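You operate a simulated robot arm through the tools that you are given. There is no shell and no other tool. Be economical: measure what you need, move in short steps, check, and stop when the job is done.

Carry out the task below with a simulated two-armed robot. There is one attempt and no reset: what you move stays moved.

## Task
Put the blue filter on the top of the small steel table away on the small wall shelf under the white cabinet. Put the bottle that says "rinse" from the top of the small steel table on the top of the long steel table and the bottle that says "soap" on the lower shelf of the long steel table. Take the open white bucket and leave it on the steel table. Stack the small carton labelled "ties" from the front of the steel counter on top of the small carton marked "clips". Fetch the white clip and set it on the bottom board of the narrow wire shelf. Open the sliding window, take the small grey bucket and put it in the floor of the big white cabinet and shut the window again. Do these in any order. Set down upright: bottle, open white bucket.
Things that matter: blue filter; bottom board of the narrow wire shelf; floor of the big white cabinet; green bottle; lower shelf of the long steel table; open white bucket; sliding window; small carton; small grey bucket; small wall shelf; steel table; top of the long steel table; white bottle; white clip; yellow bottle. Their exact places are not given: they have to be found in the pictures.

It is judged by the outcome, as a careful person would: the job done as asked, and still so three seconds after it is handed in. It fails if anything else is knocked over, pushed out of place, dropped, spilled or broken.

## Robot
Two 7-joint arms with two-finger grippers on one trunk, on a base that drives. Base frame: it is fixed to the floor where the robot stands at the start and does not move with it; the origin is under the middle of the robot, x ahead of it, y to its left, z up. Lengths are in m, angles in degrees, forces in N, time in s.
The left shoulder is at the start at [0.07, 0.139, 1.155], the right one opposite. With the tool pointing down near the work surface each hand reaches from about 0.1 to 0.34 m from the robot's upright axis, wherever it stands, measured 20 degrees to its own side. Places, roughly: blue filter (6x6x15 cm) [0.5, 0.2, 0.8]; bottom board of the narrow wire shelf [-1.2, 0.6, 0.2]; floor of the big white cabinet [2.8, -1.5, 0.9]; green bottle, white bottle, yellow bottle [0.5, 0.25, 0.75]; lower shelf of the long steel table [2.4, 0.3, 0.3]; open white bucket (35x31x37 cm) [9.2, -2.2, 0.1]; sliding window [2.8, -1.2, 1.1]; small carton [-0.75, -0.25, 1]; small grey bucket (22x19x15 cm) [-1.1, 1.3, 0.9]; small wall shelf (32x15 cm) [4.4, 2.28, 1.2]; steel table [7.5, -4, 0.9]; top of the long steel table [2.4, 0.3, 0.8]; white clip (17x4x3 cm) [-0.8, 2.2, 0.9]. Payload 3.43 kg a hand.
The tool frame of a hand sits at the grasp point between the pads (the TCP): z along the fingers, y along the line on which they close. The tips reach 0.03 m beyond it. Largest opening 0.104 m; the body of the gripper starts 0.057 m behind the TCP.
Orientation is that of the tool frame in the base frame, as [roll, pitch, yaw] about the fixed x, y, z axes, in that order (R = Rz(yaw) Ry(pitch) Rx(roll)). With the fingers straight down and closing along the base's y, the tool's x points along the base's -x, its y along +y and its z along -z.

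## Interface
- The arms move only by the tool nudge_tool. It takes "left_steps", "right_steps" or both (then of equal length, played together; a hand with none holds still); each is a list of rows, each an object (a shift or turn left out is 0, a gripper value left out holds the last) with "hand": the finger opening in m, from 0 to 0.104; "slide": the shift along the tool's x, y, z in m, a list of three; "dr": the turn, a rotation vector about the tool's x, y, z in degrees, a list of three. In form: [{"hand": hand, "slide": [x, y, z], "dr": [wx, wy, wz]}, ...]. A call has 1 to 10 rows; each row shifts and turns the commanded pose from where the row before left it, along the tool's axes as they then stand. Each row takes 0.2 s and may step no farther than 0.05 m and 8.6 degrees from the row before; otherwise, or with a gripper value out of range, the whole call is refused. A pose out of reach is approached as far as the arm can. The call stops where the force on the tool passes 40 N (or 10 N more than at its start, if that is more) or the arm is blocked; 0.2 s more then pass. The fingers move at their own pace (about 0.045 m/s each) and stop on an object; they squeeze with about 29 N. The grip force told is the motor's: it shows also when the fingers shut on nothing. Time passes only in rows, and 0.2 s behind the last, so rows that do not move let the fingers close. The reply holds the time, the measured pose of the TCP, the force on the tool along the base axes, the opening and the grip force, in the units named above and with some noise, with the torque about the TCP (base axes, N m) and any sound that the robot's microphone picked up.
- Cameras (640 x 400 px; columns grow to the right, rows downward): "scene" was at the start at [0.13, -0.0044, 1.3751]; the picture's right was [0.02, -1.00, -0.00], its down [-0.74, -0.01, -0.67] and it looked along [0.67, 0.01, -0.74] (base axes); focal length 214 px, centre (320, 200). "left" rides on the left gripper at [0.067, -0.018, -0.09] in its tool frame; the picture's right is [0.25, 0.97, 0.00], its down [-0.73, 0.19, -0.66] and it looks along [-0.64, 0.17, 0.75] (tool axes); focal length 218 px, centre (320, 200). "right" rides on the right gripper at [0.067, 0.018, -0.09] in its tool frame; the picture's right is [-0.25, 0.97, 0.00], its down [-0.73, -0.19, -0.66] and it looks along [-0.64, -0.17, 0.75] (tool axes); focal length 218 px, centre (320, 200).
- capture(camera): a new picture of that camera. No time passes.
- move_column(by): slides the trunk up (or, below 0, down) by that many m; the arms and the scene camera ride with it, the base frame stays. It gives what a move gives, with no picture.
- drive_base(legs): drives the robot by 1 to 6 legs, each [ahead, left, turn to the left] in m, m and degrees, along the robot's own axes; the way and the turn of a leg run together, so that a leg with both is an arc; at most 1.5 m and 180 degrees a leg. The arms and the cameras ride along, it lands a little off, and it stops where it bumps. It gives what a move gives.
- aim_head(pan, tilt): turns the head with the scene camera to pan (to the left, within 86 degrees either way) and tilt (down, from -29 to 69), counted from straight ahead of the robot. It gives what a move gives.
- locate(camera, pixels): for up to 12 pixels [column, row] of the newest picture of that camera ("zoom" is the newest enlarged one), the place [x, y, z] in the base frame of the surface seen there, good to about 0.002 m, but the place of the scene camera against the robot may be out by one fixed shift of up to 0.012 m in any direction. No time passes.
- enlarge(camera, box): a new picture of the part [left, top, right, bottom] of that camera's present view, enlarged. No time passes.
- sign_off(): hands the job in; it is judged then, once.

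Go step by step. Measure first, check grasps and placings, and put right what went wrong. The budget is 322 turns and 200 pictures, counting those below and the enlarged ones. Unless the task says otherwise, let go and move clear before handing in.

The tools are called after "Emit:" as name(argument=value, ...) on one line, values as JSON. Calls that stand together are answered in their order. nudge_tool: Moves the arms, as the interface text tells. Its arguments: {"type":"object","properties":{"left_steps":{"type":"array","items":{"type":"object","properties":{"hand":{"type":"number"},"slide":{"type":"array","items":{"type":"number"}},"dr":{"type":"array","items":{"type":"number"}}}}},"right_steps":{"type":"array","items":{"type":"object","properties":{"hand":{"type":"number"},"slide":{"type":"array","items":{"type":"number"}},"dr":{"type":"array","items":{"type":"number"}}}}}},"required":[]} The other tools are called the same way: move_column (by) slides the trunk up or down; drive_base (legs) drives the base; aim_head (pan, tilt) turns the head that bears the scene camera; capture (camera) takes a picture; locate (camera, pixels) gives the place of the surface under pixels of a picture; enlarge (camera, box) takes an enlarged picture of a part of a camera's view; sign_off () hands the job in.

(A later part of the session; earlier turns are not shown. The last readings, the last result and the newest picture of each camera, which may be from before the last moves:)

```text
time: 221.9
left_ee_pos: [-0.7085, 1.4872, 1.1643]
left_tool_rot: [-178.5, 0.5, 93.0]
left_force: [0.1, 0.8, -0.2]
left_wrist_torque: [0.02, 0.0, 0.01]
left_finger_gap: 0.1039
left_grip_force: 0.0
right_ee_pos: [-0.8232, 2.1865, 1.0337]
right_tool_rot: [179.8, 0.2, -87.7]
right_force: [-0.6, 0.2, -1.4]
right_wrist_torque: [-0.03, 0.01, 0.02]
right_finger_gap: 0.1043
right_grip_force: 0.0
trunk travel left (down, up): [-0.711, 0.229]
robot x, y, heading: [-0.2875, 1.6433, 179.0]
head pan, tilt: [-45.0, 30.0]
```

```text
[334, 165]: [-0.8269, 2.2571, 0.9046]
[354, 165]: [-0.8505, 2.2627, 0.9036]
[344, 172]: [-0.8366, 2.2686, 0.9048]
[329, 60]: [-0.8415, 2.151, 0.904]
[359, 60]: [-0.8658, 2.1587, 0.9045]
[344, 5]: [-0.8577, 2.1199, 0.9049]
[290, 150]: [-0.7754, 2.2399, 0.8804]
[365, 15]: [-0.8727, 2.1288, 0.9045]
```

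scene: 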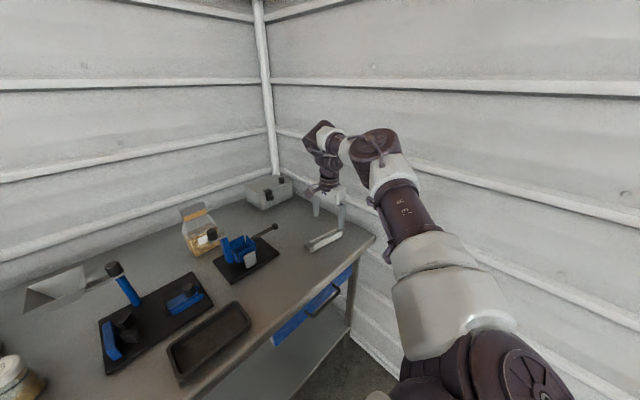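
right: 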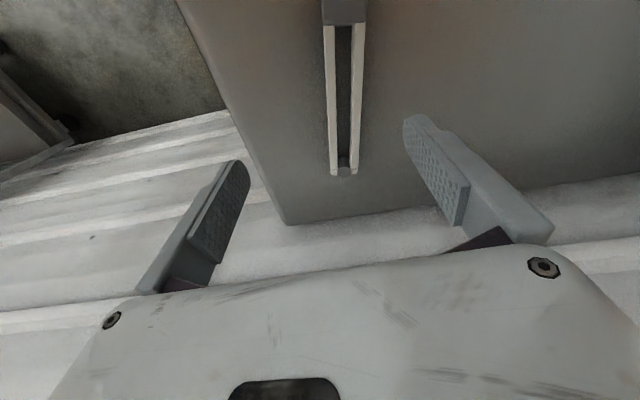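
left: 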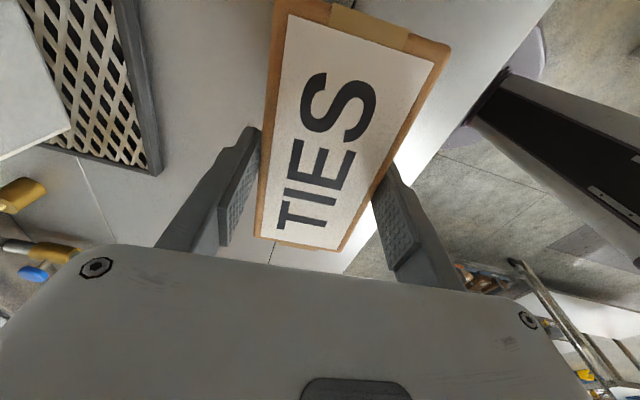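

Align over clip and lower.

Emit:
nudge_tool(right_steps=[{"dr": [0, 0, 8.5]}, {"slide": [0, 0.025, 0]}, {"slide": [0, 0, 0]}])

Emit:
move_column(by=-0.095)

Emit:
capture(camera="right")

```text
time: 222.7
left_ee_pos: [-0.7081, 1.4885, 1.1651]
left_tool_rot: [-178.5, 0.7, 93.0]
left_force: [0.3, 0.1, -0.6]
left_wrist_torque: [0.04, 0.0, 0.01]
left_finger_gap: 0.104
left_grip_force: 0.1
right_ee_pos: [-0.8331, 2.1974, 1.0782]
right_tool_rot: [179.5, 0.0, -96.2]
right_force: [0.3, 0.0, -1.0]
right_wrist_torque: [-0.01, 0.01, 0.0]
right_finger_gap: 0.1041
right_grip_force: 0.0
right hand out of reach, approached as far as the arm can: row 1, 2
trunk travel left (down, up): [-0.711, 0.229]
robot x, y, heading: [-0.2902, 1.6432, 178.9]
head pan, tilt: [-45.0, 30.0]
```

```text
time: 224.0
left_ee_pos: [-0.7085, 1.488, 1.0699]
left_tool_rot: [-178.4, 0.5, 93.0]
left_force: [0.1, 0.3, 0.1]
left_wrist_torque: [0.01, 0.03, -0.04]
left_finger_gap: 0.1038
left_grip_force: 0.1
right_ee_pos: [-0.8336, 2.196, 0.9841]
right_tool_rot: [179.7, 0.0, -96.2]
right_force: [-0.1, 0.4, 0.3]
right_wrist_torque: [-0.01, 0.04, -0.04]
right_finger_gap: 0.1042
right_grip_force: 0.0
trunk travel left (down, up): [-0.616, 0.324]
robot x, y, heading: [-0.2925, 1.6379, 179.1]
head pan, tilt: [-45.0, 30.0]
```

```text
95 pictures are left
```

right: 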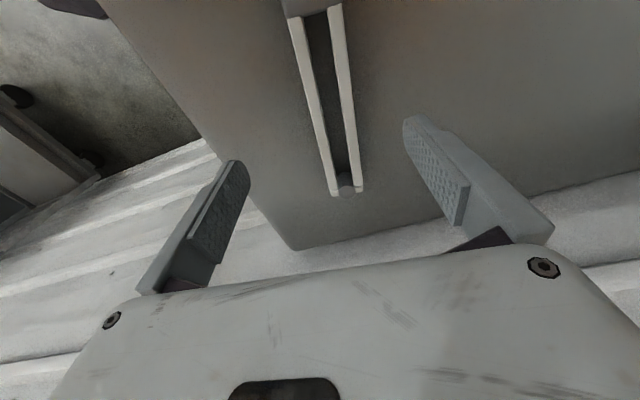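

Emit:
drive_base(legs=[[0.016, 0.012, 0]])

Emit:
move_column(by=-0.055)

Emit:
capture(camera="right")

```text
time: 224.8
left_ee_pos: [-0.7219, 1.4789, 1.0717]
left_tool_rot: [-178.4, 0.7, 93.0]
left_force: [0.4, 0.6, -0.8]
left_wrist_torque: [-0.04, 0.05, 0.04]
left_finger_gap: 0.1039
left_grip_force: 0.1
right_ee_pos: [-0.8471, 2.1854, 0.9856]
right_tool_rot: [179.6, 0.0, -96.1]
right_force: [0.6, -0.3, 0.1]
right_wrist_torque: [-0.02, 0.02, 0.03]
right_finger_gap: 0.104
right_grip_force: 0.0
trunk travel left (down, up): [-0.616, 0.324]
robot x, y, heading: [-0.3007, 1.6303, 179.2]
head pan, tilt: [-45.0, 30.0]
```

```text
time: 225.7
left_ee_pos: [-0.7235, 1.4758, 1.014]
left_tool_rot: [-178.6, 0.7, 93.0]
left_force: [0.4, -0.3, -0.4]
left_wrist_torque: [-0.03, 0.0, 0.0]
left_finger_gap: 0.104
left_grip_force: 0.0
right_ee_pos: [-0.848, 2.185, 0.9294]
right_tool_rot: [179.7, 0.0, -96.2]
right_force: [-0.2, -0.3, 0.8]
right_wrist_torque: [-0.02, -0.01, 0.02]
right_finger_gap: 0.104
right_grip_force: 0.1
trunk travel left (down, up): [-0.561, 0.379]
robot x, y, heading: [-0.3052, 1.629, 179.0]
head pan, tilt: [-45.0, 30.0]
```

```text
94 pictures are left
```

right: 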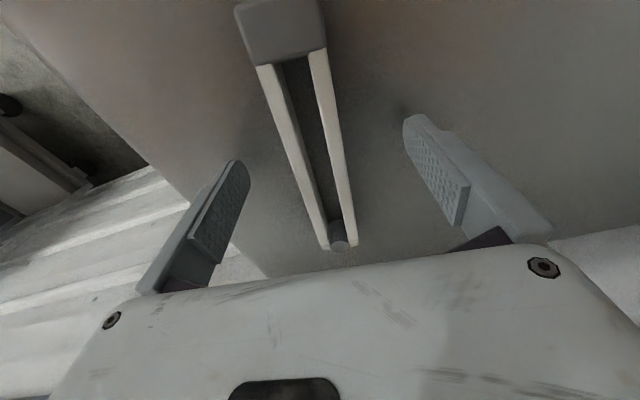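

Emit:
move_column(by=-0.013)

Emit:
nudge_tool(right_steps=[{"hand": 0.07}, {"hand": 0.04}, {"hand": 0.0}, {"hand": 0.0}, {"hand": 0.0}, {"hand": 0.0}, {"hand": 0.0}])

Emit:
move_column(by=0.2)

Emit:
capture(camera="right")

```text
time: 226.3
left_ee_pos: [-0.7223, 1.4751, 1.0031]
left_tool_rot: [-178.4, 0.4, 93.0]
left_force: [-0.2, -0.2, 0.8]
left_wrist_torque: [-0.02, -0.02, -0.01]
left_finger_gap: 0.1042
left_grip_force: 0.0
right_ee_pos: [-0.8476, 2.1839, 0.9198]
right_tool_rot: [179.4, 0.3, -96.3]
right_force: [3.2, 4.5, 23.7]
right_wrist_torque: [-0.14, -1.39, 0.31]
right_finger_gap: 0.1004
right_grip_force: 0.0
trunk travel left (down, up): [-0.548, 0.392]
robot x, y, heading: [-0.3069, 1.6253, 179.1]
head pan, tilt: [-45.0, 30.0]
```

```text
time: 227.9
left_ee_pos: [-0.7244, 1.4753, 1.0011]
left_tool_rot: [-178.5, 0.6, 93.1]
left_force: [0.0, -0.8, -0.8]
left_wrist_torque: [-0.01, 0.02, -0.03]
left_finger_gap: 0.104
left_grip_force: 0.0
right_ee_pos: [-0.8495, 2.1844, 0.9159]
right_tool_rot: [179.7, 0.2, -96.2]
right_force: [0.4, 0.0, 0.2]
right_wrist_torque: [0.02, 0.01, 0.02]
right_finger_gap: 0.0327
right_grip_force: 28.9
trunk travel left (down, up): [-0.548, 0.392]
robot x, y, heading: [-0.3084, 1.6286, 178.8]
head pan, tilt: [-45.0, 30.0]
```

```text
time: 230.1
left_ee_pos: [-0.7241, 1.4768, 1.2007]
left_tool_rot: [-178.5, 0.6, 93.0]
left_force: [-0.6, -0.5, 0.9]
left_wrist_torque: [-0.02, -0.01, -0.03]
left_finger_gap: 0.104
left_grip_force: 0.1
right_ee_pos: [-0.8505, 2.1849, 1.115]
right_tool_rot: [179.7, 0.1, -96.2]
right_force: [0.6, 0.7, -1.5]
right_wrist_torque: [0.03, 0.0, -0.02]
right_finger_gap: 0.0325
right_grip_force: 29.1
trunk travel left (down, up): [-0.748, 0.192]
robot x, y, heading: [-0.3054, 1.6286, 179.0]
head pan, tilt: [-45.0, 30.0]
```

```text
93 pictures are left
```

right: 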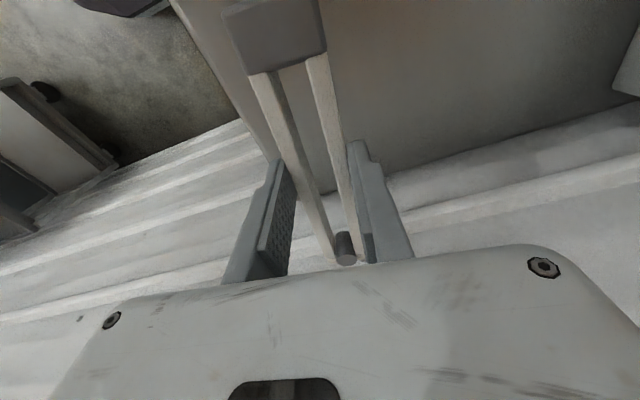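

Clip held (gap 0.0325). Back away and look at the wire rack's bottom board.

Emit:
drive_base(legs=[[-0.4, 0.1, 0], [0, 0.65, 0]])

Emit:
move_column(by=-0.4)

Emit:
aim_head(pan=5, tilt=25)

Emit:
capture(camera="scene")

```text
time: 235.8
left_ee_pos: [-0.3418, 0.7202, 1.2004]
left_tool_rot: [-178.5, 0.7, 93.2]
left_force: [0.1, 0.3, 0.2]
left_wrist_torque: [0.01, -0.01, -0.01]
left_finger_gap: 0.1039
left_grip_force: 0.0
right_ee_pos: [-0.4683, 1.4288, 1.1151]
right_tool_rot: [179.7, -0.1, -96.1]
right_force: [0.6, 0.2, 0.3]
right_wrist_torque: [0.01, 0.0, 0.02]
right_finger_gap: 0.0327
right_grip_force: 29.5
trunk travel left (down, up): [-0.748, 0.192]
robot x, y, heading: [0.0729, 0.8729, 179.1]
head pan, tilt: [-45.0, 30.0]
```

```text
time: 239.7
left_ee_pos: [-0.3414, 0.7196, 0.8013]
left_tool_rot: [-178.5, 0.6, 93.2]
left_force: [-0.2, 0.1, -0.7]
left_wrist_torque: [-0.01, 0.01, 0.01]
left_finger_gap: 0.1039
left_grip_force: 0.0
right_ee_pos: [-0.4693, 1.4279, 0.7156]
right_tool_rot: [179.7, 0.1, -95.9]
right_force: [0.3, -0.1, -0.8]
right_wrist_torque: [0.02, 0.0, 0.0]
right_finger_gap: 0.0324
right_grip_force: 29.0
trunk travel left (down, up): [-0.348, 0.592]
robot x, y, heading: [0.076, 0.8749, 179.2]
head pan, tilt: [-45.0, 30.0]
```

```text
time: 240.9
left_ee_pos: [-0.3419, 0.7199, 0.8022]
left_tool_rot: [-178.5, 0.6, 93.3]
left_force: [-0.1, -0.1, 0.2]
left_wrist_torque: [0.01, -0.01, 0.0]
left_finger_gap: 0.1041
left_grip_force: 0.1
right_ee_pos: [-0.4689, 1.4283, 0.7147]
right_tool_rot: [179.7, 0.0, -95.9]
right_force: [-0.1, 0.0, 0.2]
right_wrist_torque: [0.01, -0.01, 0.0]
right_finger_gap: 0.0324
right_grip_force: 28.8
trunk travel left (down, up): [-0.348, 0.592]
robot x, y, heading: [0.0779, 0.8751, 179.3]
head pan, tilt: [5.0, 25.0]
```

```text
92 pictures are left
```

scene: 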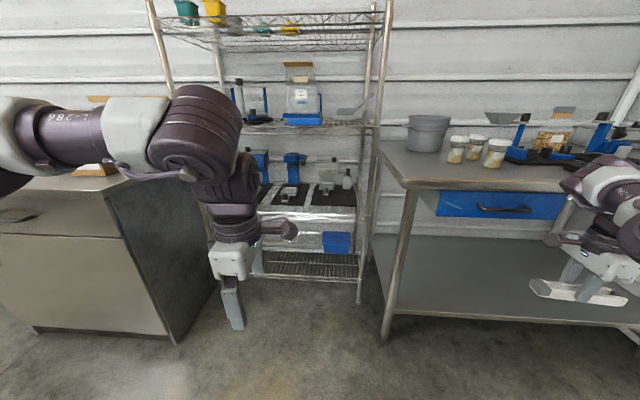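

Emit:
enlarge(camera="scene", box=[180, 130, 400, 310])

Emit:
locate(camera="scene", pixels=[[310, 275], [290, 262], [310, 258], [345, 250], [300, 210], [345, 215], [360, 275], [360, 300], [330, 278], [276, 240], [340, 238], [270, 275]])

```text
2.22 times, centred on (290, 220) of scene
```

zoom: 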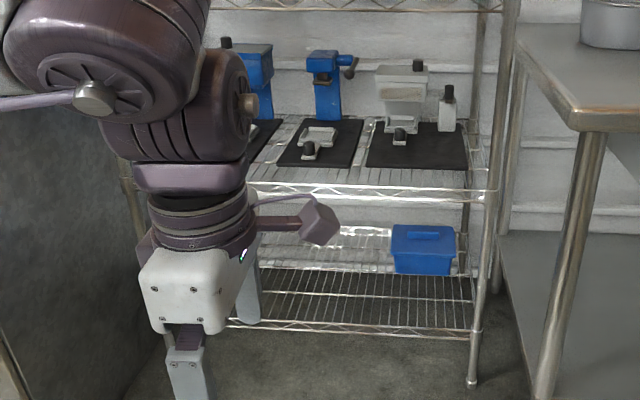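

```text
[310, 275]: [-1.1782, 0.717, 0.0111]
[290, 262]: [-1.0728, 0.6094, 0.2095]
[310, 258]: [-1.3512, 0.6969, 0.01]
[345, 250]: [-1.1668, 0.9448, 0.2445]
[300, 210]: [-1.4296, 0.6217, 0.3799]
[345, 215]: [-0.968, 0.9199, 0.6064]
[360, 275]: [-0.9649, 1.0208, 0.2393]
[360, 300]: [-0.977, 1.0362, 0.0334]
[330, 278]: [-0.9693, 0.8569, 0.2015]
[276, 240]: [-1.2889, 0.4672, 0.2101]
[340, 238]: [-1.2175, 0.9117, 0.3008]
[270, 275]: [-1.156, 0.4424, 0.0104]
```

Board z≈0.21, next shelf at ≈0.6, front edge x≈-0.97. The current vertical grip won't fit; I'll set the clip on the small table with its axis along x, then regrasp it with a pitched tool. Raise trunk and go to the table side.

Emit:
move_column(by=0.38)

Emit:
drive_base(legs=[[0.05, 1.0, 0], [0, 0, -45], [0, 0, -44]])

Emit:
aim_head(pan=-25, tilt=45)

Emit:
capture(camera="scene")

```text
time: 244.5
left_ee_pos: [-0.3412, 0.7195, 1.1804]
left_tool_rot: [-178.5, 0.5, 93.2]
left_force: [-0.3, -0.3, -0.3]
left_wrist_torque: [0.03, 0.05, -0.04]
left_finger_gap: 0.1041
left_grip_force: 0.2
right_ee_pos: [-0.4684, 1.4289, 1.0954]
right_tool_rot: [179.7, 0.2, -95.9]
right_force: [0.2, 0.4, -1.5]
right_wrist_torque: [0.02, -0.03, 0.0]
right_finger_gap: 0.0324
right_grip_force: 29.0
trunk travel left (down, up): [-0.728, 0.212]
robot x, y, heading: [0.075, 0.8751, 178.9]
head pan, tilt: [5.0, 25.0]
```

```text
time: 253.8
left_ee_pos: [-0.1533, 0.3048, 1.1812]
left_tool_rot: [-178.5, 0.5, 4.1]
left_force: [0.4, 0.0, -0.4]
left_wrist_torque: [-0.06, 0.0, -0.04]
left_finger_gap: 0.1037
left_grip_force: 0.0
right_ee_pos: [0.5529, 0.4442, 1.0952]
right_tool_rot: [179.7, 0.1, 174.9]
right_force: [-0.5, 0.0, 0.7]
right_wrist_torque: [0.0, 0.02, -0.02]
right_finger_gap: 0.0323
right_grip_force: 29.7
trunk travel left (down, up): [-0.728, 0.212]
robot x, y, heading: [0.0093, -0.1093, 90.0]
head pan, tilt: [5.0, 25.0]
```

```text
time: 254.7
left_ee_pos: [-0.1533, 0.3054, 1.1826]
left_tool_rot: [-178.5, 0.6, 4.1]
left_force: [0.1, -0.4, 0.5]
left_wrist_torque: [-0.01, -0.02, 0.0]
left_finger_gap: 0.104
left_grip_force: 0.0
right_ee_pos: [0.5534, 0.4443, 1.0949]
right_tool_rot: [179.8, 0.1, 174.9]
right_force: [0.9, 0.0, -0.2]
right_wrist_torque: [-0.02, -0.02, 0.01]
right_finger_gap: 0.0323
right_grip_force: 28.9
trunk travel left (down, up): [-0.728, 0.212]
robot x, y, heading: [0.0083, -0.1106, 90.0]
head pan, tilt: [-25.0, 45.0]
```

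```text
90 pictures are left
```

scene: 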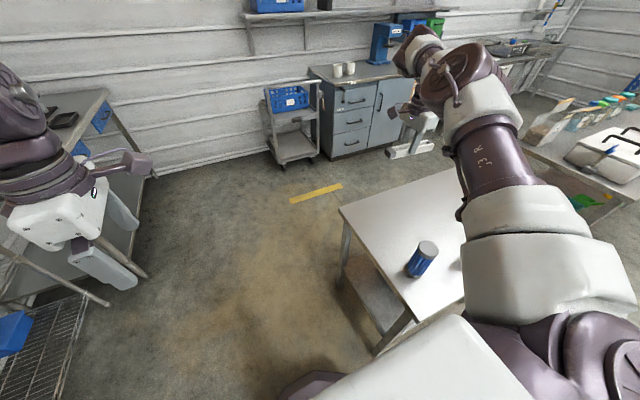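

Over the table. Lower partly with the arm and partly with the trunk.

Emit:
nudge_tool(right_steps=[{"slide": [0, 0, 0.04]}, {"slide": [0, 0, 0.04]}, {"slide": [0, 0, 0.04]}])

Emit:
move_column(by=-0.15)

Emit:
capture(camera="scene")

```text
time: 255.5
left_ee_pos: [-0.1529, 0.304, 1.1817]
left_tool_rot: [-178.5, 0.6, 4.1]
left_force: [-0.8, -0.1, 0.1]
left_wrist_torque: [0.02, 0.02, 0.02]
left_finger_gap: 0.1039
left_grip_force: 0.0
right_ee_pos: [0.572, 0.4265, 1.0694]
right_tool_rot: [179.7, 0.1, 175.0]
right_force: [-0.2, -0.7, -0.5]
right_wrist_torque: [0.03, 0.02, 0.02]
right_finger_gap: 0.0325
right_grip_force: 28.6
right hand out of reach, approached as far as the arm can: row 1, 2, 3
trunk travel left (down, up): [-0.728, 0.212]
robot x, y, heading: [0.0086, -0.112, 89.8]
head pan, tilt: [-25.0, 45.0]
```

```text
time: 257.2
left_ee_pos: [-0.152, 0.3046, 1.0314]
left_tool_rot: [-178.5, 0.6, 4.2]
left_force: [0.2, -0.3, 0.2]
left_wrist_torque: [0.0, 0.01, 0.01]
left_finger_gap: 0.1039
left_grip_force: 0.1
right_ee_pos: [0.5715, 0.4268, 0.9192]
right_tool_rot: [179.7, 0.1, 174.9]
right_force: [-0.6, 0.6, 0.4]
right_wrist_torque: [0.02, 0.0, 0.03]
right_finger_gap: 0.0326
right_grip_force: 28.8
trunk travel left (down, up): [-0.578, 0.362]
robot x, y, heading: [0.0132, -0.1094, 90.1]
head pan, tilt: [-25.0, 45.0]
```

```text
89 pictures are left
```

scene: 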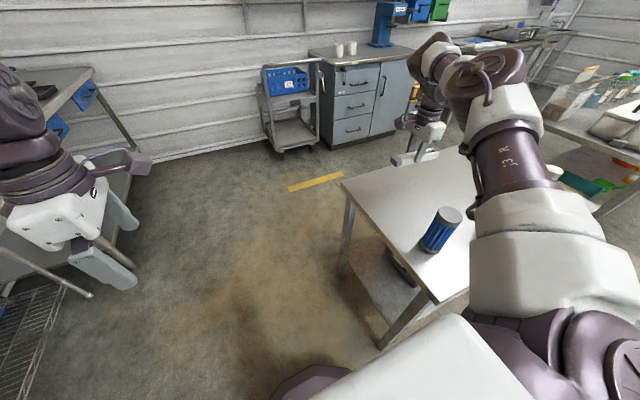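

Emit:
locate(camera="scene", pixels=[[490, 80], [475, 190], [510, 170], [490, 220], [480, 280], [560, 250], [440, 215]])

Emit:
capture(camera="right")

```text
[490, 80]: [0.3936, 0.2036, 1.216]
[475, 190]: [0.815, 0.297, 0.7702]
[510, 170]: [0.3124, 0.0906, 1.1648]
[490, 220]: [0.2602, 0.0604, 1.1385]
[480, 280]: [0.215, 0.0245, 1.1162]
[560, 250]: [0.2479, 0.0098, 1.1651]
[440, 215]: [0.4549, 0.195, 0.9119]
```

```text
88 pictures are left
```

right: 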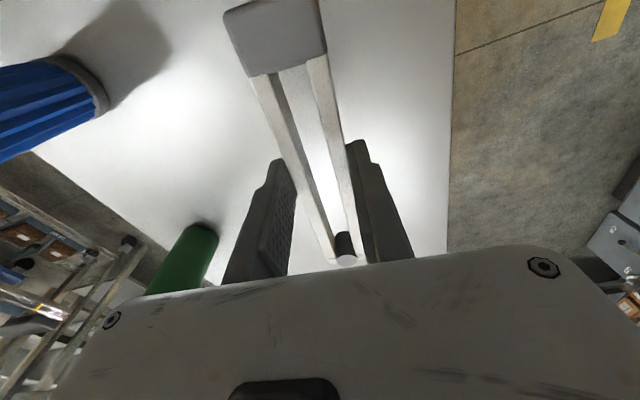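

Shift base 6 cm left (−x) so the elbow clears the filter, then lower toward contact (TCP ≈0.794).

Emit:
drive_base(legs=[[0, 0.06, 0]])

Emit:
move_column(by=-0.115)

Emit:
capture(camera="right")

```text
time: 258.2
left_ee_pos: [-0.2102, 0.3057, 1.0321]
left_tool_rot: [-178.5, 0.7, 4.0]
left_force: [0.6, -0.5, 0.0]
left_wrist_torque: [0.01, 0.0, 0.0]
left_finger_gap: 0.104
left_grip_force: 0.1
right_ee_pos: [0.5131, 0.4248, 0.9193]
right_tool_rot: [179.7, 0.1, 174.8]
right_force: [0.2, -0.1, 0.0]
right_wrist_torque: [0.0, 0.02, 0.01]
right_finger_gap: 0.0325
right_grip_force: 29.6
trunk travel left (down, up): [-0.578, 0.362]
robot x, y, heading: [-0.049, -0.105, 90.0]
head pan, tilt: [-25.0, 45.0]
```

```text
time: 259.7
left_ee_pos: [-0.2113, 0.3052, 0.9166]
left_tool_rot: [-178.5, 0.6, 3.9]
left_force: [0.1, 0.1, 0.2]
left_wrist_torque: [0.04, -0.01, 0.02]
left_finger_gap: 0.1041
left_grip_force: 0.1
right_ee_pos: [0.5129, 0.4247, 0.8036]
right_tool_rot: [179.6, 0.1, 174.8]
right_force: [0.3, 0.4, -0.7]
right_wrist_torque: [-0.04, 0.0, -0.01]
right_finger_gap: 0.0326
right_grip_force: 29.3
trunk travel left (down, up): [-0.463, 0.477]
robot x, y, heading: [-0.0498, -0.1094, 90.1]
head pan, tilt: [-25.0, 45.0]
```

```text
87 pictures are left
```

right: 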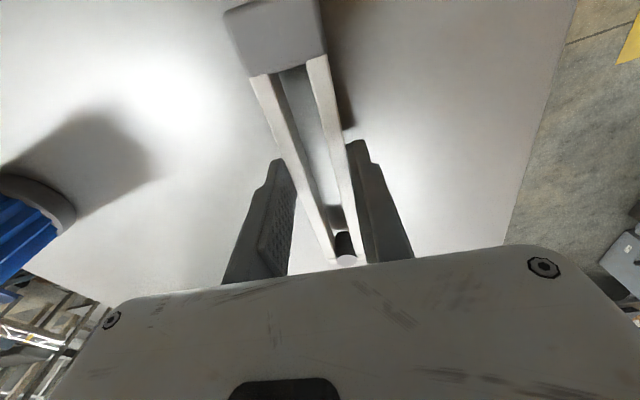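

Emit:
move_column(by=-0.006)

Emit:
move_column(by=-0.004)

Emit:
move_column(by=-0.003)

```text
time: 260.2
left_ee_pos: [-0.2119, 0.3045, 0.9107]
left_tool_rot: [-178.5, 0.6, 3.9]
left_force: [-0.2, 0.1, 0.7]
left_wrist_torque: [0.03, 0.01, 0.02]
left_finger_gap: 0.104
left_grip_force: 0.1
right_ee_pos: [0.5145, 0.4252, 0.798]
right_tool_rot: [179.7, 0.0, 174.8]
right_force: [-0.6, -0.4, -0.1]
right_wrist_torque: [0.01, -0.02, 0.03]
right_finger_gap: 0.0323
right_grip_force: 29.3
trunk travel left (down, up): [-0.457, 0.483]
robot x, y, heading: [-0.0512, -0.1131, 90.2]
head pan, tilt: [-25.0, 45.0]
```

```text
time: 260.8
left_ee_pos: [-0.2116, 0.3035, 0.9069]
left_tool_rot: [-178.4, 0.6, 4.0]
left_force: [0.6, -0.2, -0.7]
left_wrist_torque: [0.0, -0.02, -0.01]
left_finger_gap: 0.1043
left_grip_force: 0.0
right_ee_pos: [0.5118, 0.4249, 0.7942]
right_tool_rot: [179.6, 0.1, 174.8]
right_force: [1.0, 1.2, 7.5]
right_wrist_torque: [-0.1, 0.18, -0.02]
right_finger_gap: 0.0324
right_grip_force: 29.3
trunk travel left (down, up): [-0.453, 0.487]
robot x, y, heading: [-0.0507, -0.1092, 90.0]
head pan, tilt: [-25.0, 45.0]
```

```text
time: 261.3
left_ee_pos: [-0.2124, 0.3033, 0.9043]
left_tool_rot: [-178.5, 0.5, 3.9]
left_force: [0.0, -0.7, -0.6]
left_wrist_torque: [-0.03, 0.02, 0.0]
left_finger_gap: 0.1038
left_grip_force: 0.1
right_ee_pos: [0.514, 0.4242, 0.795]
right_tool_rot: [179.2, 0.4, 174.7]
right_force: [9.0, 5.4, 28.9]
right_wrist_torque: [0.01, 0.12, -0.07]
right_finger_gap: 0.0326
right_grip_force: 29.3
trunk travel left (down, up): [-0.45, 0.49]
robot x, y, heading: [-0.0477, -0.1114, 90.1]
head pan, tilt: [-25.0, 45.0]
```

Contact at TCP 0.794. Release and rise.

Emit:
move_column(by=0.003)

Emit:
nudge_tool(right_steps=[{"hand": 0.05}, {"hand": 0.08}, {"hand": 0.08}])

Emit:
move_column(by=0.3)

Emit:
capture(camera="right")

Emit:
locate(camera="right", pixels=[[335, 120], [345, 60]])

```text
time: 261.8
left_ee_pos: [-0.2127, 0.3032, 0.9081]
left_tool_rot: [-178.4, 0.5, 4.0]
left_force: [-0.6, -0.9, -0.1]
left_wrist_torque: [-0.01, 0.02, -0.02]
left_finger_gap: 0.104
left_grip_force: 0.1
right_ee_pos: [0.5125, 0.4246, 0.795]
right_tool_rot: [179.7, 0.2, 174.9]
right_force: [4.0, 2.9, 16.5]
right_wrist_torque: [-0.03, -0.5, 0.09]
right_finger_gap: 0.0328
right_grip_force: 29.3
trunk travel left (down, up): [-0.453, 0.487]
robot x, y, heading: [-0.0487, -0.1119, 90.1]
head pan, tilt: [-25.0, 45.0]
```

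```text
time: 262.6
left_ee_pos: [-0.2116, 0.3047, 0.9073]
left_tool_rot: [-178.5, 0.6, 4.1]
left_force: [-0.7, 0.8, 0.3]
left_wrist_torque: [-0.01, 0.04, -0.02]
left_finger_gap: 0.1041
left_grip_force: 0.1
right_ee_pos: [0.513, 0.4257, 0.7959]
right_tool_rot: [179.5, 0.1, 174.9]
right_force: [1.4, 3.5, 5.5]
right_wrist_torque: [-0.12, 0.08, 0.0]
right_finger_gap: 0.0766
right_grip_force: 0.1
trunk travel left (down, up): [-0.453, 0.487]
robot x, y, heading: [-0.0501, -0.1119, 90.4]
head pan, tilt: [-25.0, 45.0]
```

```text
time: 265.6
left_ee_pos: [-0.2102, 0.305, 1.2065]
left_tool_rot: [-178.6, 0.6, 3.9]
left_force: [-0.4, 0.9, -0.3]
left_wrist_torque: [0.01, -0.03, 0.02]
left_finger_gap: 0.1042
left_grip_force: 0.1
right_ee_pos: [0.5139, 0.4254, 1.0938]
right_tool_rot: [179.7, 0.2, 174.8]
right_force: [0.3, -0.1, -0.3]
right_wrist_torque: [0.0, 0.01, -0.02]
right_finger_gap: 0.0801
right_grip_force: 0.0
trunk travel left (down, up): [-0.753, 0.187]
robot x, y, heading: [-0.0486, -0.1115, 90.0]
head pan, tilt: [-25.0, 45.0]
```

```text
86 pictures are left
```

right: 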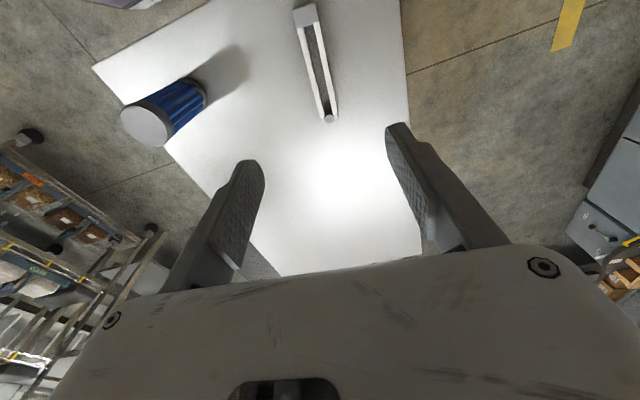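

```text
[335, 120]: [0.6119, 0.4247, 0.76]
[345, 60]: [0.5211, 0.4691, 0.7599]
```

Emit:
locate(camera="right", pixels=[[328, 116], [318, 65], [304, 25], [298, 8], [316, 8], [145, 125], [200, 90], [325, 65], [311, 65]])

```text
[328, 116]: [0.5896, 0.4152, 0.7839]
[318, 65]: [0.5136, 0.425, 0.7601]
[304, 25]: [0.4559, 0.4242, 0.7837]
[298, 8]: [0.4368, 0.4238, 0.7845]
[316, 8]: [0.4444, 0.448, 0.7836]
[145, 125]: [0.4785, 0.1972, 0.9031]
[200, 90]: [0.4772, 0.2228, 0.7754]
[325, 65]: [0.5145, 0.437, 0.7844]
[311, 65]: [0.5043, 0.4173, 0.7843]
```

Clip lies at centre (0.512,0.427), along x. Now return right wrist to the standard orientation, pitched, and come round to face the table from the front.

Emit:
move_column(by=0.15)

Emit:
nudge_tool(right_steps=[{"dr": [0, 0, -8.5], "slide": [0.02, 0, 0]}, {"dr": [0, 0, -8.5], "slide": [0.02, 0, 0]}, {"dr": [0, 0, -8.5], "slide": [0.02, 0, 0]}, {"dr": [0, 0, -8.5], "slide": [0.02, 0, 0]}, {"dr": [0, 0, -8.5]}, {"dr": [0, 0, -8.5]}, {"dr": [0, 0, -8.5]}, {"dr": [0, 0, -8.5]}, {"dr": [0, 0, -8.5]}, {"dr": [0, 0, -8.5]}])

Emit:
drive_base(legs=[[-0.1, 0.1, 0], [0, 0, -45], [0, 0, -45]])

Emit:
nudge_tool(right_steps=[{"dr": [0, -8.5, 0], "slide": [-0.03, 0, 0]}, {"dr": [0, -8.5, 0], "slide": [-0.03, 0, 0]}, {"dr": [0, -8.5, 0], "slide": [-0.03, 0, 0.01]}, {"dr": [0, -8.5, 0], "slide": [-0.03, 0, 0.02]}, {"dr": [0, -5, 0], "slide": [-0.02, 0, 0.02]}])

```text
time: 267.4
left_ee_pos: [-0.2109, 0.3061, 1.3569]
left_tool_rot: [-178.4, 0.6, 4.0]
left_force: [-0.2, 0.9, -0.2]
left_wrist_torque: [0.03, -0.02, 0.0]
left_finger_gap: 0.1039
left_grip_force: 0.1
right_ee_pos: [0.512, 0.4269, 1.2436]
right_tool_rot: [179.7, 0.1, 174.9]
right_force: [0.9, 0.8, 0.2]
right_wrist_torque: [0.01, -0.03, -0.01]
right_finger_gap: 0.0798
right_grip_force: 0.1
trunk travel left (down, up): [-0.903, 0.037]
robot x, y, heading: [-0.051, -0.1105, 90.3]
head pan, tilt: [-25.0, 45.0]
```

```text
time: 269.6
left_ee_pos: [-0.2107, 0.3056, 1.3561]
left_tool_rot: [-178.5, 0.6, 4.0]
left_force: [0.7, 0.4, -1.3]
left_wrist_torque: [0.03, -0.01, 0.03]
left_finger_gap: 0.1039
left_grip_force: 0.1
right_ee_pos: [0.4349, 0.4144, 1.2442]
right_tool_rot: [-179.9, 0.3, -100.0]
right_force: [0.9, 0.3, -0.3]
right_wrist_torque: [0.0, 0.02, -0.03]
right_finger_gap: 0.08
right_grip_force: 0.0
trunk travel left (down, up): [-0.903, 0.037]
robot x, y, heading: [-0.0486, -0.1121, 90.2]
head pan, tilt: [-25.0, 45.0]
```

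```text
time: 275.0
left_ee_pos: [0.266, -0.0489, 1.3562]
left_tool_rot: [-178.5, 0.6, -86.0]
left_force: [0.2, 0.5, 0.2]
left_wrist_torque: [0.03, 0.0, -0.01]
left_finger_gap: 0.1041
left_grip_force: 0.1
right_ee_pos: [0.3766, -0.696, 1.2446]
right_tool_rot: [-180.0, 0.3, 169.8]
right_force: [-1.1, -0.3, 0.5]
right_wrist_torque: [0.02, 0.01, -0.01]
right_finger_gap: 0.08
right_grip_force: 0.1
trunk travel left (down, up): [-0.903, 0.037]
robot x, y, heading: [-0.154, -0.2095, -0.3]
head pan, tilt: [-25.0, 45.0]
```

```text
time: 276.2
left_ee_pos: [0.2677, -0.0504, 1.3564]
left_tool_rot: [-178.5, 0.6, -85.9]
left_force: [0.2, -0.4, 0.3]
left_wrist_torque: [0.01, -0.02, -0.01]
left_finger_gap: 0.1044
left_grip_force: 0.1
right_ee_pos: [0.5292, -0.7254, 1.2395]
right_tool_rot: [-179.9, 39.5, 169.8]
right_force: [0.8, -0.2, 0.2]
right_wrist_torque: [0.01, -0.01, -0.01]
right_finger_gap: 0.08
right_grip_force: 0.1
trunk travel left (down, up): [-0.903, 0.037]
robot x, y, heading: [-0.1536, -0.212, 0.2]
head pan, tilt: [-25.0, 45.0]
```

Right tool is pitched ~50° with yaw -10°, matching the clip. Drive left so the TCP is above the clip.

Emit:
drive_base(legs=[[-0.02, 1.15, 0]])

Emit:
move_column(by=-0.3)

Emit:
aim_head(pan=-20, tilt=45)

Emit:
capture(camera="scene")

Emit:
capture(camera="right")

```text
time: 282.2
left_ee_pos: [0.259, 1.1108, 1.3563]
left_tool_rot: [-178.4, 0.6, -87.1]
left_force: [-0.2, -0.7, -0.8]
left_wrist_torque: [0.0, 0.0, 0.01]
left_finger_gap: 0.1042
left_grip_force: 0.0
right_ee_pos: [0.5073, 0.4322, 1.239]
right_tool_rot: [180.0, 39.3, 168.8]
right_force: [0.9, 0.2, 0.3]
right_wrist_torque: [0.02, 0.0, 0.02]
right_finger_gap: 0.0802
right_grip_force: 0.0
trunk travel left (down, up): [-0.903, 0.037]
robot x, y, heading: [-0.1585, 0.959, -0.9]
head pan, tilt: [-25.0, 45.0]
```

```text
time: 285.2
left_ee_pos: [0.2592, 1.1126, 1.0569]
left_tool_rot: [-178.5, 0.6, -87.1]
left_force: [-0.5, -0.5, -0.3]
left_wrist_torque: [0.01, 0.0, -0.03]
left_finger_gap: 0.1038
left_grip_force: 0.1
right_ee_pos: [0.5072, 0.4337, 0.9398]
right_tool_rot: [-179.9, 39.3, 168.8]
right_force: [-1.1, -0.6, 0.8]
right_wrist_torque: [-0.03, 0.0, -0.01]
right_finger_gap: 0.0799
right_grip_force: 0.1
trunk travel left (down, up): [-0.603, 0.337]
robot x, y, heading: [-0.1627, 0.9582, -1.2]
head pan, tilt: [-25.0, 45.0]
```

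```text
time: 285.8
left_ee_pos: [0.259, 1.1121, 1.0558]
left_tool_rot: [-178.5, 0.6, -87.1]
left_force: [0.0, -0.2, 0.2]
left_wrist_torque: [0.01, 0.01, 0.0]
left_finger_gap: 0.1038
left_grip_force: 0.1
right_ee_pos: [0.5074, 0.4331, 0.9387]
right_tool_rot: [-179.8, 39.2, 168.8]
right_force: [-0.2, 1.2, -0.4]
right_wrist_torque: [-0.02, 0.0, 0.0]
right_finger_gap: 0.0801
right_grip_force: 0.1
trunk travel left (down, up): [-0.603, 0.337]
robot x, y, heading: [-0.1586, 0.9604, -1.0]
head pan, tilt: [-20.0, 45.0]
```

```text
85 pictures are left
```

scene: 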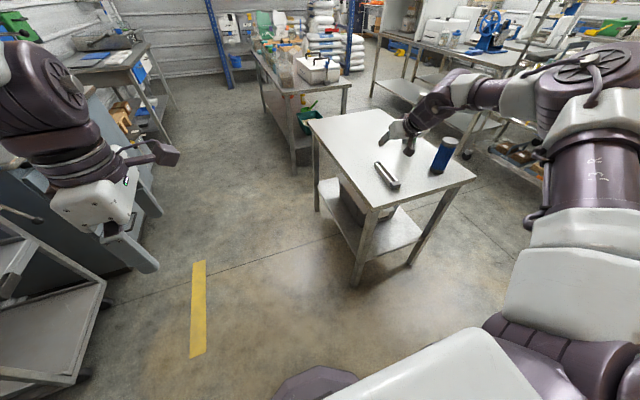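

```text
84 pictures are left
```

right: 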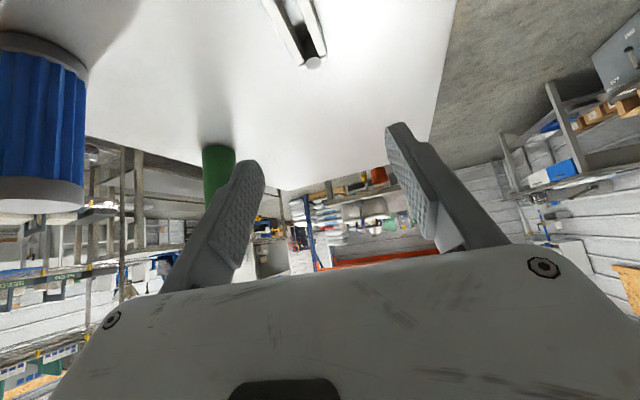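

Emit:
locate(camera="scene", pixels=[[430, 110], [465, 90], [520, 95], [590, 75], [545, 110], [440, 150]])

Emit:
move_column(by=-0.06)

Emit:
capture(camera="scene")

```text
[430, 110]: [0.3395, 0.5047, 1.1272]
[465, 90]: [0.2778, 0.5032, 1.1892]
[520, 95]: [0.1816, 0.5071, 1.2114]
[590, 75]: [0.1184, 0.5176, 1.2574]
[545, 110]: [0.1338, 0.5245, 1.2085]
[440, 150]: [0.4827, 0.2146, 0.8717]
```

```text
time: 286.8
left_ee_pos: [0.2598, 1.1126, 0.9965]
left_tool_rot: [-178.4, 0.6, -87.1]
left_force: [-1.3, 1.0, 0.3]
left_wrist_torque: [0.0, 0.0, -0.01]
left_finger_gap: 0.104
left_grip_force: 0.1
right_ee_pos: [0.5087, 0.4344, 0.8808]
right_tool_rot: [180.0, 39.4, 168.8]
right_force: [0.3, 0.5, -0.5]
right_wrist_torque: [0.02, -0.02, 0.0]
right_finger_gap: 0.0801
right_grip_force: 0.1
trunk travel left (down, up): [-0.543, 0.397]
robot x, y, heading: [-0.1607, 0.9588, -1.1]
head pan, tilt: [-20.0, 45.0]
```

```text
83 pictures are left
```

scene: 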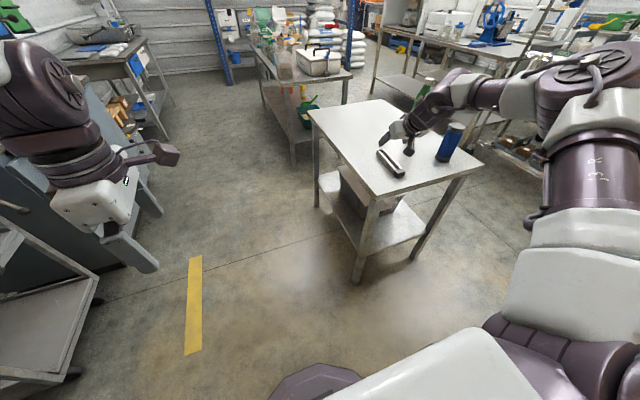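

No conflict with the filter. Lower to grasp height and close.

Emit:
move_column(by=-0.07)

Emit:
nudge_tool(right_steps=[{"slide": [0, -0.006, 0]}, {"slide": [0, 0, 0]}])

Emit:
capture(camera="right")

```text
time: 287.9
left_ee_pos: [0.2589, 1.112, 0.9262]
left_tool_rot: [-178.5, 0.6, -87.1]
left_force: [-1.0, 0.6, 0.4]
left_wrist_torque: [-0.02, 0.04, 0.02]
left_finger_gap: 0.104
left_grip_force: 0.1
right_ee_pos: [0.5078, 0.434, 0.8089]
right_tool_rot: [-179.9, 39.3, 168.8]
right_force: [0.0, 0.1, -0.4]
right_wrist_torque: [-0.01, -0.02, -0.01]
right_finger_gap: 0.0802
right_grip_force: 0.0
trunk travel left (down, up): [-0.473, 0.467]
robot x, y, heading: [-0.1602, 0.9602, -0.9]
head pan, tilt: [-20.0, 45.0]
```

```text
time: 288.5
left_ee_pos: [0.2579, 1.1108, 0.9256]
left_tool_rot: [-178.5, 0.6, -87.1]
left_force: [1.0, 0.0, 0.2]
left_wrist_torque: [-0.02, -0.01, -0.02]
left_finger_gap: 0.1039
left_grip_force: 0.1
right_ee_pos: [0.5079, 0.427, 0.81]
right_tool_rot: [-179.9, 39.2, 168.8]
right_force: [-0.4, -0.8, 0.4]
right_wrist_torque: [-0.02, 0.03, -0.01]
right_finger_gap: 0.0801
right_grip_force: 0.1
trunk travel left (down, up): [-0.473, 0.467]
robot x, y, heading: [-0.1612, 0.9571, -1.0]
head pan, tilt: [-20.0, 45.0]
```

```text
82 pictures are left
```

right: 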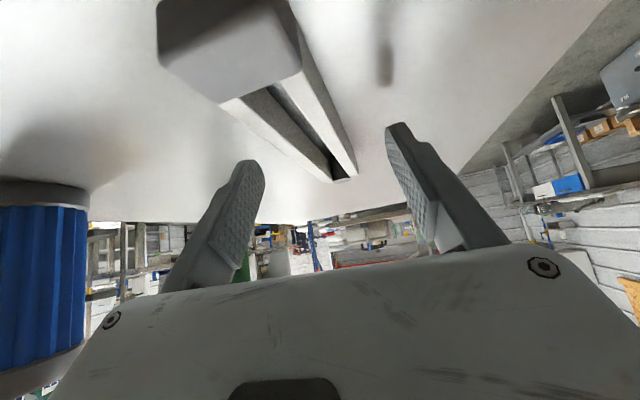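

Emit:
move_column(by=-0.014)

Emit:
nudge_tool(right_steps=[{"hand": 0.05}, {"hand": 0.03}, {"hand": 0.0}, {"hand": 0.0}, {"hand": 0.0}, {"hand": 0.0}])

Emit:
move_column(by=0.1)

Emit:
capture(camera="right")

Emit:
enlarge(camera="scene", box=[340, 60, 500, 180])

```text
time: 289.1
left_ee_pos: [0.2593, 1.1124, 0.912]
left_tool_rot: [-178.5, 0.6, -87.1]
left_force: [-0.2, -0.1, -0.4]
left_wrist_torque: [0.0, 0.0, 0.02]
left_finger_gap: 0.1037
left_grip_force: 0.2
right_ee_pos: [0.5062, 0.4264, 0.7949]
right_tool_rot: [-179.8, 39.3, 168.9]
right_force: [0.0, -0.2, 0.7]
right_wrist_torque: [-0.02, -0.03, 0.0]
right_finger_gap: 0.0799
right_grip_force: 0.0
trunk travel left (down, up): [-0.459, 0.481]
robot x, y, heading: [-0.1593, 0.9566, -1.1]
head pan, tilt: [-20.0, 45.0]
```

```text
time: 290.5
left_ee_pos: [0.2589, 1.1132, 0.9128]
left_tool_rot: [-178.6, 0.6, -87.0]
left_force: [-0.4, 0.2, 0.0]
left_wrist_torque: [0.01, 0.03, -0.03]
left_finger_gap: 0.1039
left_grip_force: 0.0
right_ee_pos: [0.5066, 0.4276, 0.7952]
right_tool_rot: [-179.9, 39.2, 168.8]
right_force: [-0.5, -0.3, 0.2]
right_wrist_torque: [-0.01, -0.01, 0.01]
right_finger_gap: 0.0324
right_grip_force: 29.5
trunk travel left (down, up): [-0.459, 0.481]
robot x, y, heading: [-0.1575, 0.9573, -1.2]
head pan, tilt: [-20.0, 45.0]
```

```text
time: 291.9
left_ee_pos: [0.2586, 1.1127, 1.0128]
left_tool_rot: [-178.5, 0.6, -87.1]
left_force: [0.3, -0.4, -0.2]
left_wrist_torque: [-0.02, 0.0, 0.01]
left_finger_gap: 0.1041
left_grip_force: 0.1
right_ee_pos: [0.5063, 0.4273, 0.8952]
right_tool_rot: [-179.9, 39.4, 168.8]
right_force: [0.6, 0.5, -0.5]
right_wrist_torque: [-0.03, 0.02, 0.01]
right_finger_gap: 0.0325
right_grip_force: 29.1
trunk travel left (down, up): [-0.559, 0.381]
robot x, y, heading: [-0.1615, 0.9596, -1.1]
head pan, tilt: [-20.0, 45.0]
```

```text
81 pictures are left
```

right: 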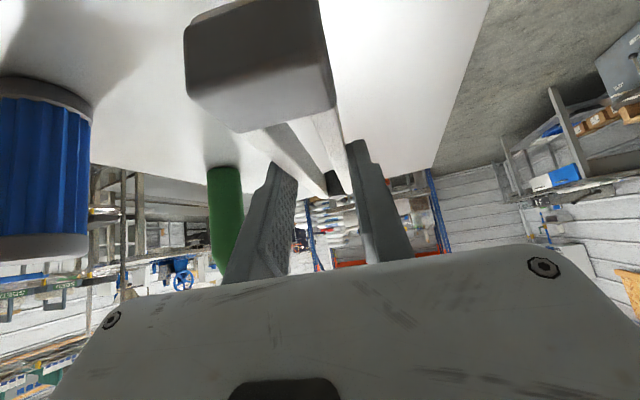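

```text
3.33 times, centred on (420, 120) of scene
```

zoom: 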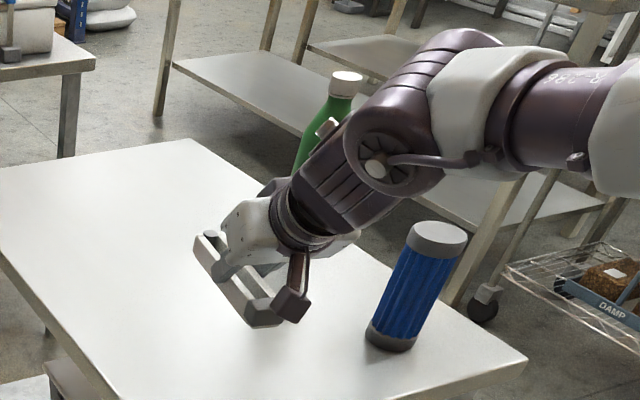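

Clip held flat. Raise and bring the right hand inward for better lateral position.

Emit:
move_column(by=0.2)

Emit:
nudge_tool(right_steps=[{"slide": [0, 0.045, 0]}, {"slide": [0, 0.045, 0]}, {"slide": [0, 0.045, 0]}, {"slide": [0, 0.045, 0]}, {"slide": [0, 0.045, 0]}])

```text
time: 294.0
left_ee_pos: [0.2598, 1.1118, 1.2131]
left_tool_rot: [-178.5, 0.7, -87.2]
left_force: [-0.4, 0.1, -0.5]
left_wrist_torque: [0.0, 0.02, 0.02]
left_finger_gap: 0.1041
left_grip_force: 0.1
right_ee_pos: [0.5066, 0.4267, 1.0952]
right_tool_rot: [-180.0, 39.4, 168.8]
right_force: [0.1, 0.6, -0.2]
right_wrist_torque: [-0.02, 0.01, -0.03]
right_finger_gap: 0.0325
right_grip_force: 29.3
trunk travel left (down, up): [-0.759, 0.181]
robot x, y, heading: [-0.1583, 0.9587, -1.0]
head pan, tilt: [-20.0, 45.0]
```

```text
time: 295.2
left_ee_pos: [0.2608, 1.1145, 1.2126]
left_tool_rot: [-178.6, 0.4, -87.1]
left_force: [0.4, 0.2, -0.2]
left_wrist_torque: [0.0, 0.03, 0.01]
left_finger_gap: 0.1037
left_grip_force: 0.1
right_ee_pos: [0.5516, 0.6471, 1.0947]
right_tool_rot: [-179.9, 39.3, 168.8]
right_force: [0.8, 0.5, -0.2]
right_wrist_torque: [0.0, -0.02, -0.03]
right_finger_gap: 0.0323
right_grip_force: 28.9
trunk travel left (down, up): [-0.759, 0.181]
robot x, y, heading: [-0.1603, 0.9566, -1.2]
head pan, tilt: [-20.0, 45.0]
```

Test lowering the arm 0.1.

Emit:
nudge_tool(right_steps=[{"slide": [0.021, 0, 0.026]}, {"slide": [0.021, 0, 0.026]}, {"slide": [0.021, 0, 0.026]}])

Emit:
drive_base(legs=[[0, 0, 90], [0, 0, 91]])

Emit:
aim_head(pan=0, tilt=35)

Emit:
capture(camera="scene")

```text
time: 296.0
left_ee_pos: [0.2592, 1.1108, 1.2121]
left_tool_rot: [-178.4, 0.6, -87.1]
left_force: [-1.4, -0.8, -0.4]
left_wrist_torque: [0.02, 0.01, -0.01]
left_finger_gap: 0.1042
left_grip_force: 0.1
right_ee_pos: [0.5174, 0.6267, 1.0165]
right_tool_rot: [180.0, 39.4, 168.7]
right_force: [-0.4, -0.6, -0.1]
right_wrist_torque: [0.05, 0.0, 0.02]
right_finger_gap: 0.0324
right_grip_force: 29.4
right hand out of reach, approached as far as the arm can: row 1, 2, 3
trunk travel left (down, up): [-0.759, 0.181]
robot x, y, heading: [-0.1613, 0.9568, -0.9]
head pan, tilt: [-20.0, 45.0]
```

```text
time: 304.1
left_ee_pos: [-0.5739, 0.7908, 1.2114]
left_tool_rot: [-178.6, 0.6, 94.9]
left_force: [0.0, -0.3, -0.7]
left_wrist_torque: [0.0, 0.02, 0.0]
left_finger_gap: 0.1038
left_grip_force: 0.1
right_ee_pos: [-0.8476, 1.2655, 1.0165]
right_tool_rot: [180.0, 39.4, -9.2]
right_force: [0.0, -0.4, 0.1]
right_wrist_torque: [-0.03, -0.03, -0.01]
right_finger_gap: 0.0326
right_grip_force: 29.1
trunk travel left (down, up): [-0.759, 0.181]
robot x, y, heading: [-0.1634, 0.9568, -178.8]
head pan, tilt: [-20.0, 45.0]
```

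```text
time: 305.0
left_ee_pos: [-0.5741, 0.7902, 1.2107]
left_tool_rot: [-178.5, 0.6, 94.9]
left_force: [0.1, 0.0, -0.5]
left_wrist_torque: [-0.01, -0.02, -0.01]
left_finger_gap: 0.1039
left_grip_force: 0.0
right_ee_pos: [-0.8492, 1.2652, 1.016]
right_tool_rot: [-179.9, 39.2, -9.2]
right_force: [0.5, 0.1, -0.6]
right_wrist_torque: [0.01, 0.02, 0.02]
right_finger_gap: 0.0324
right_grip_force: 29.0
trunk travel left (down, up): [-0.759, 0.181]
robot x, y, heading: [-0.1594, 0.9588, -179.0]
head pan, tilt: [0.0, 35.0]
```

```text
79 pictures are left
```

scene: 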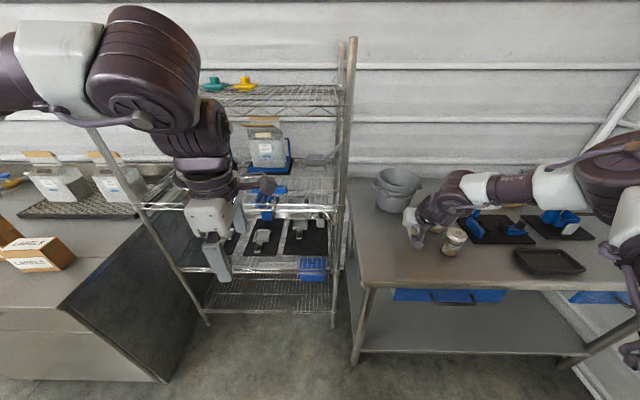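

The hand ended above the cups (clip bottom ≈0.98, cups ≈0.94). Back away straight and check the cups.

Emit:
drive_base(legs=[[-0.28, 0, 0]])

Emit:
capture(camera="scene")

```text
time: 306.9
left_ee_pos: [-0.2972, 0.7955, 1.2117]
left_tool_rot: [-178.6, 0.6, 94.8]
left_force: [-0.8, -0.3, 0.0]
left_wrist_torque: [-0.01, -0.02, 0.0]
left_finger_gap: 0.1039
left_grip_force: 0.1
right_ee_pos: [-0.5713, 1.2715, 1.0152]
right_tool_rot: [-179.9, 39.2, -9.3]
right_force: [-0.5, -0.1, 0.3]
right_wrist_torque: [-0.05, -0.02, 0.0]
right_finger_gap: 0.0323
right_grip_force: 28.9
trunk travel left (down, up): [-0.759, 0.181]
robot x, y, heading: [0.1201, 0.9634, -179.3]
head pan, tilt: [0.0, 35.0]
```

```text
78 pictures are left
```

scene: 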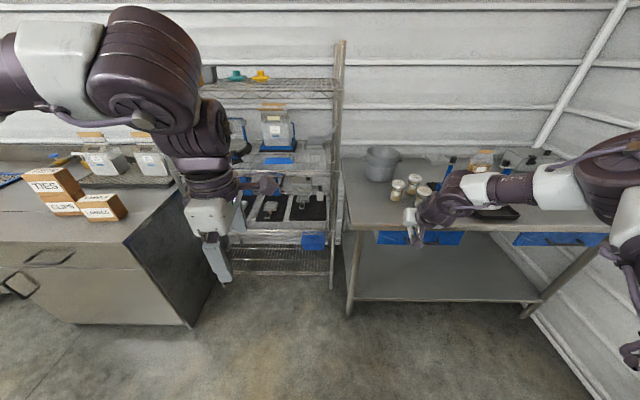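

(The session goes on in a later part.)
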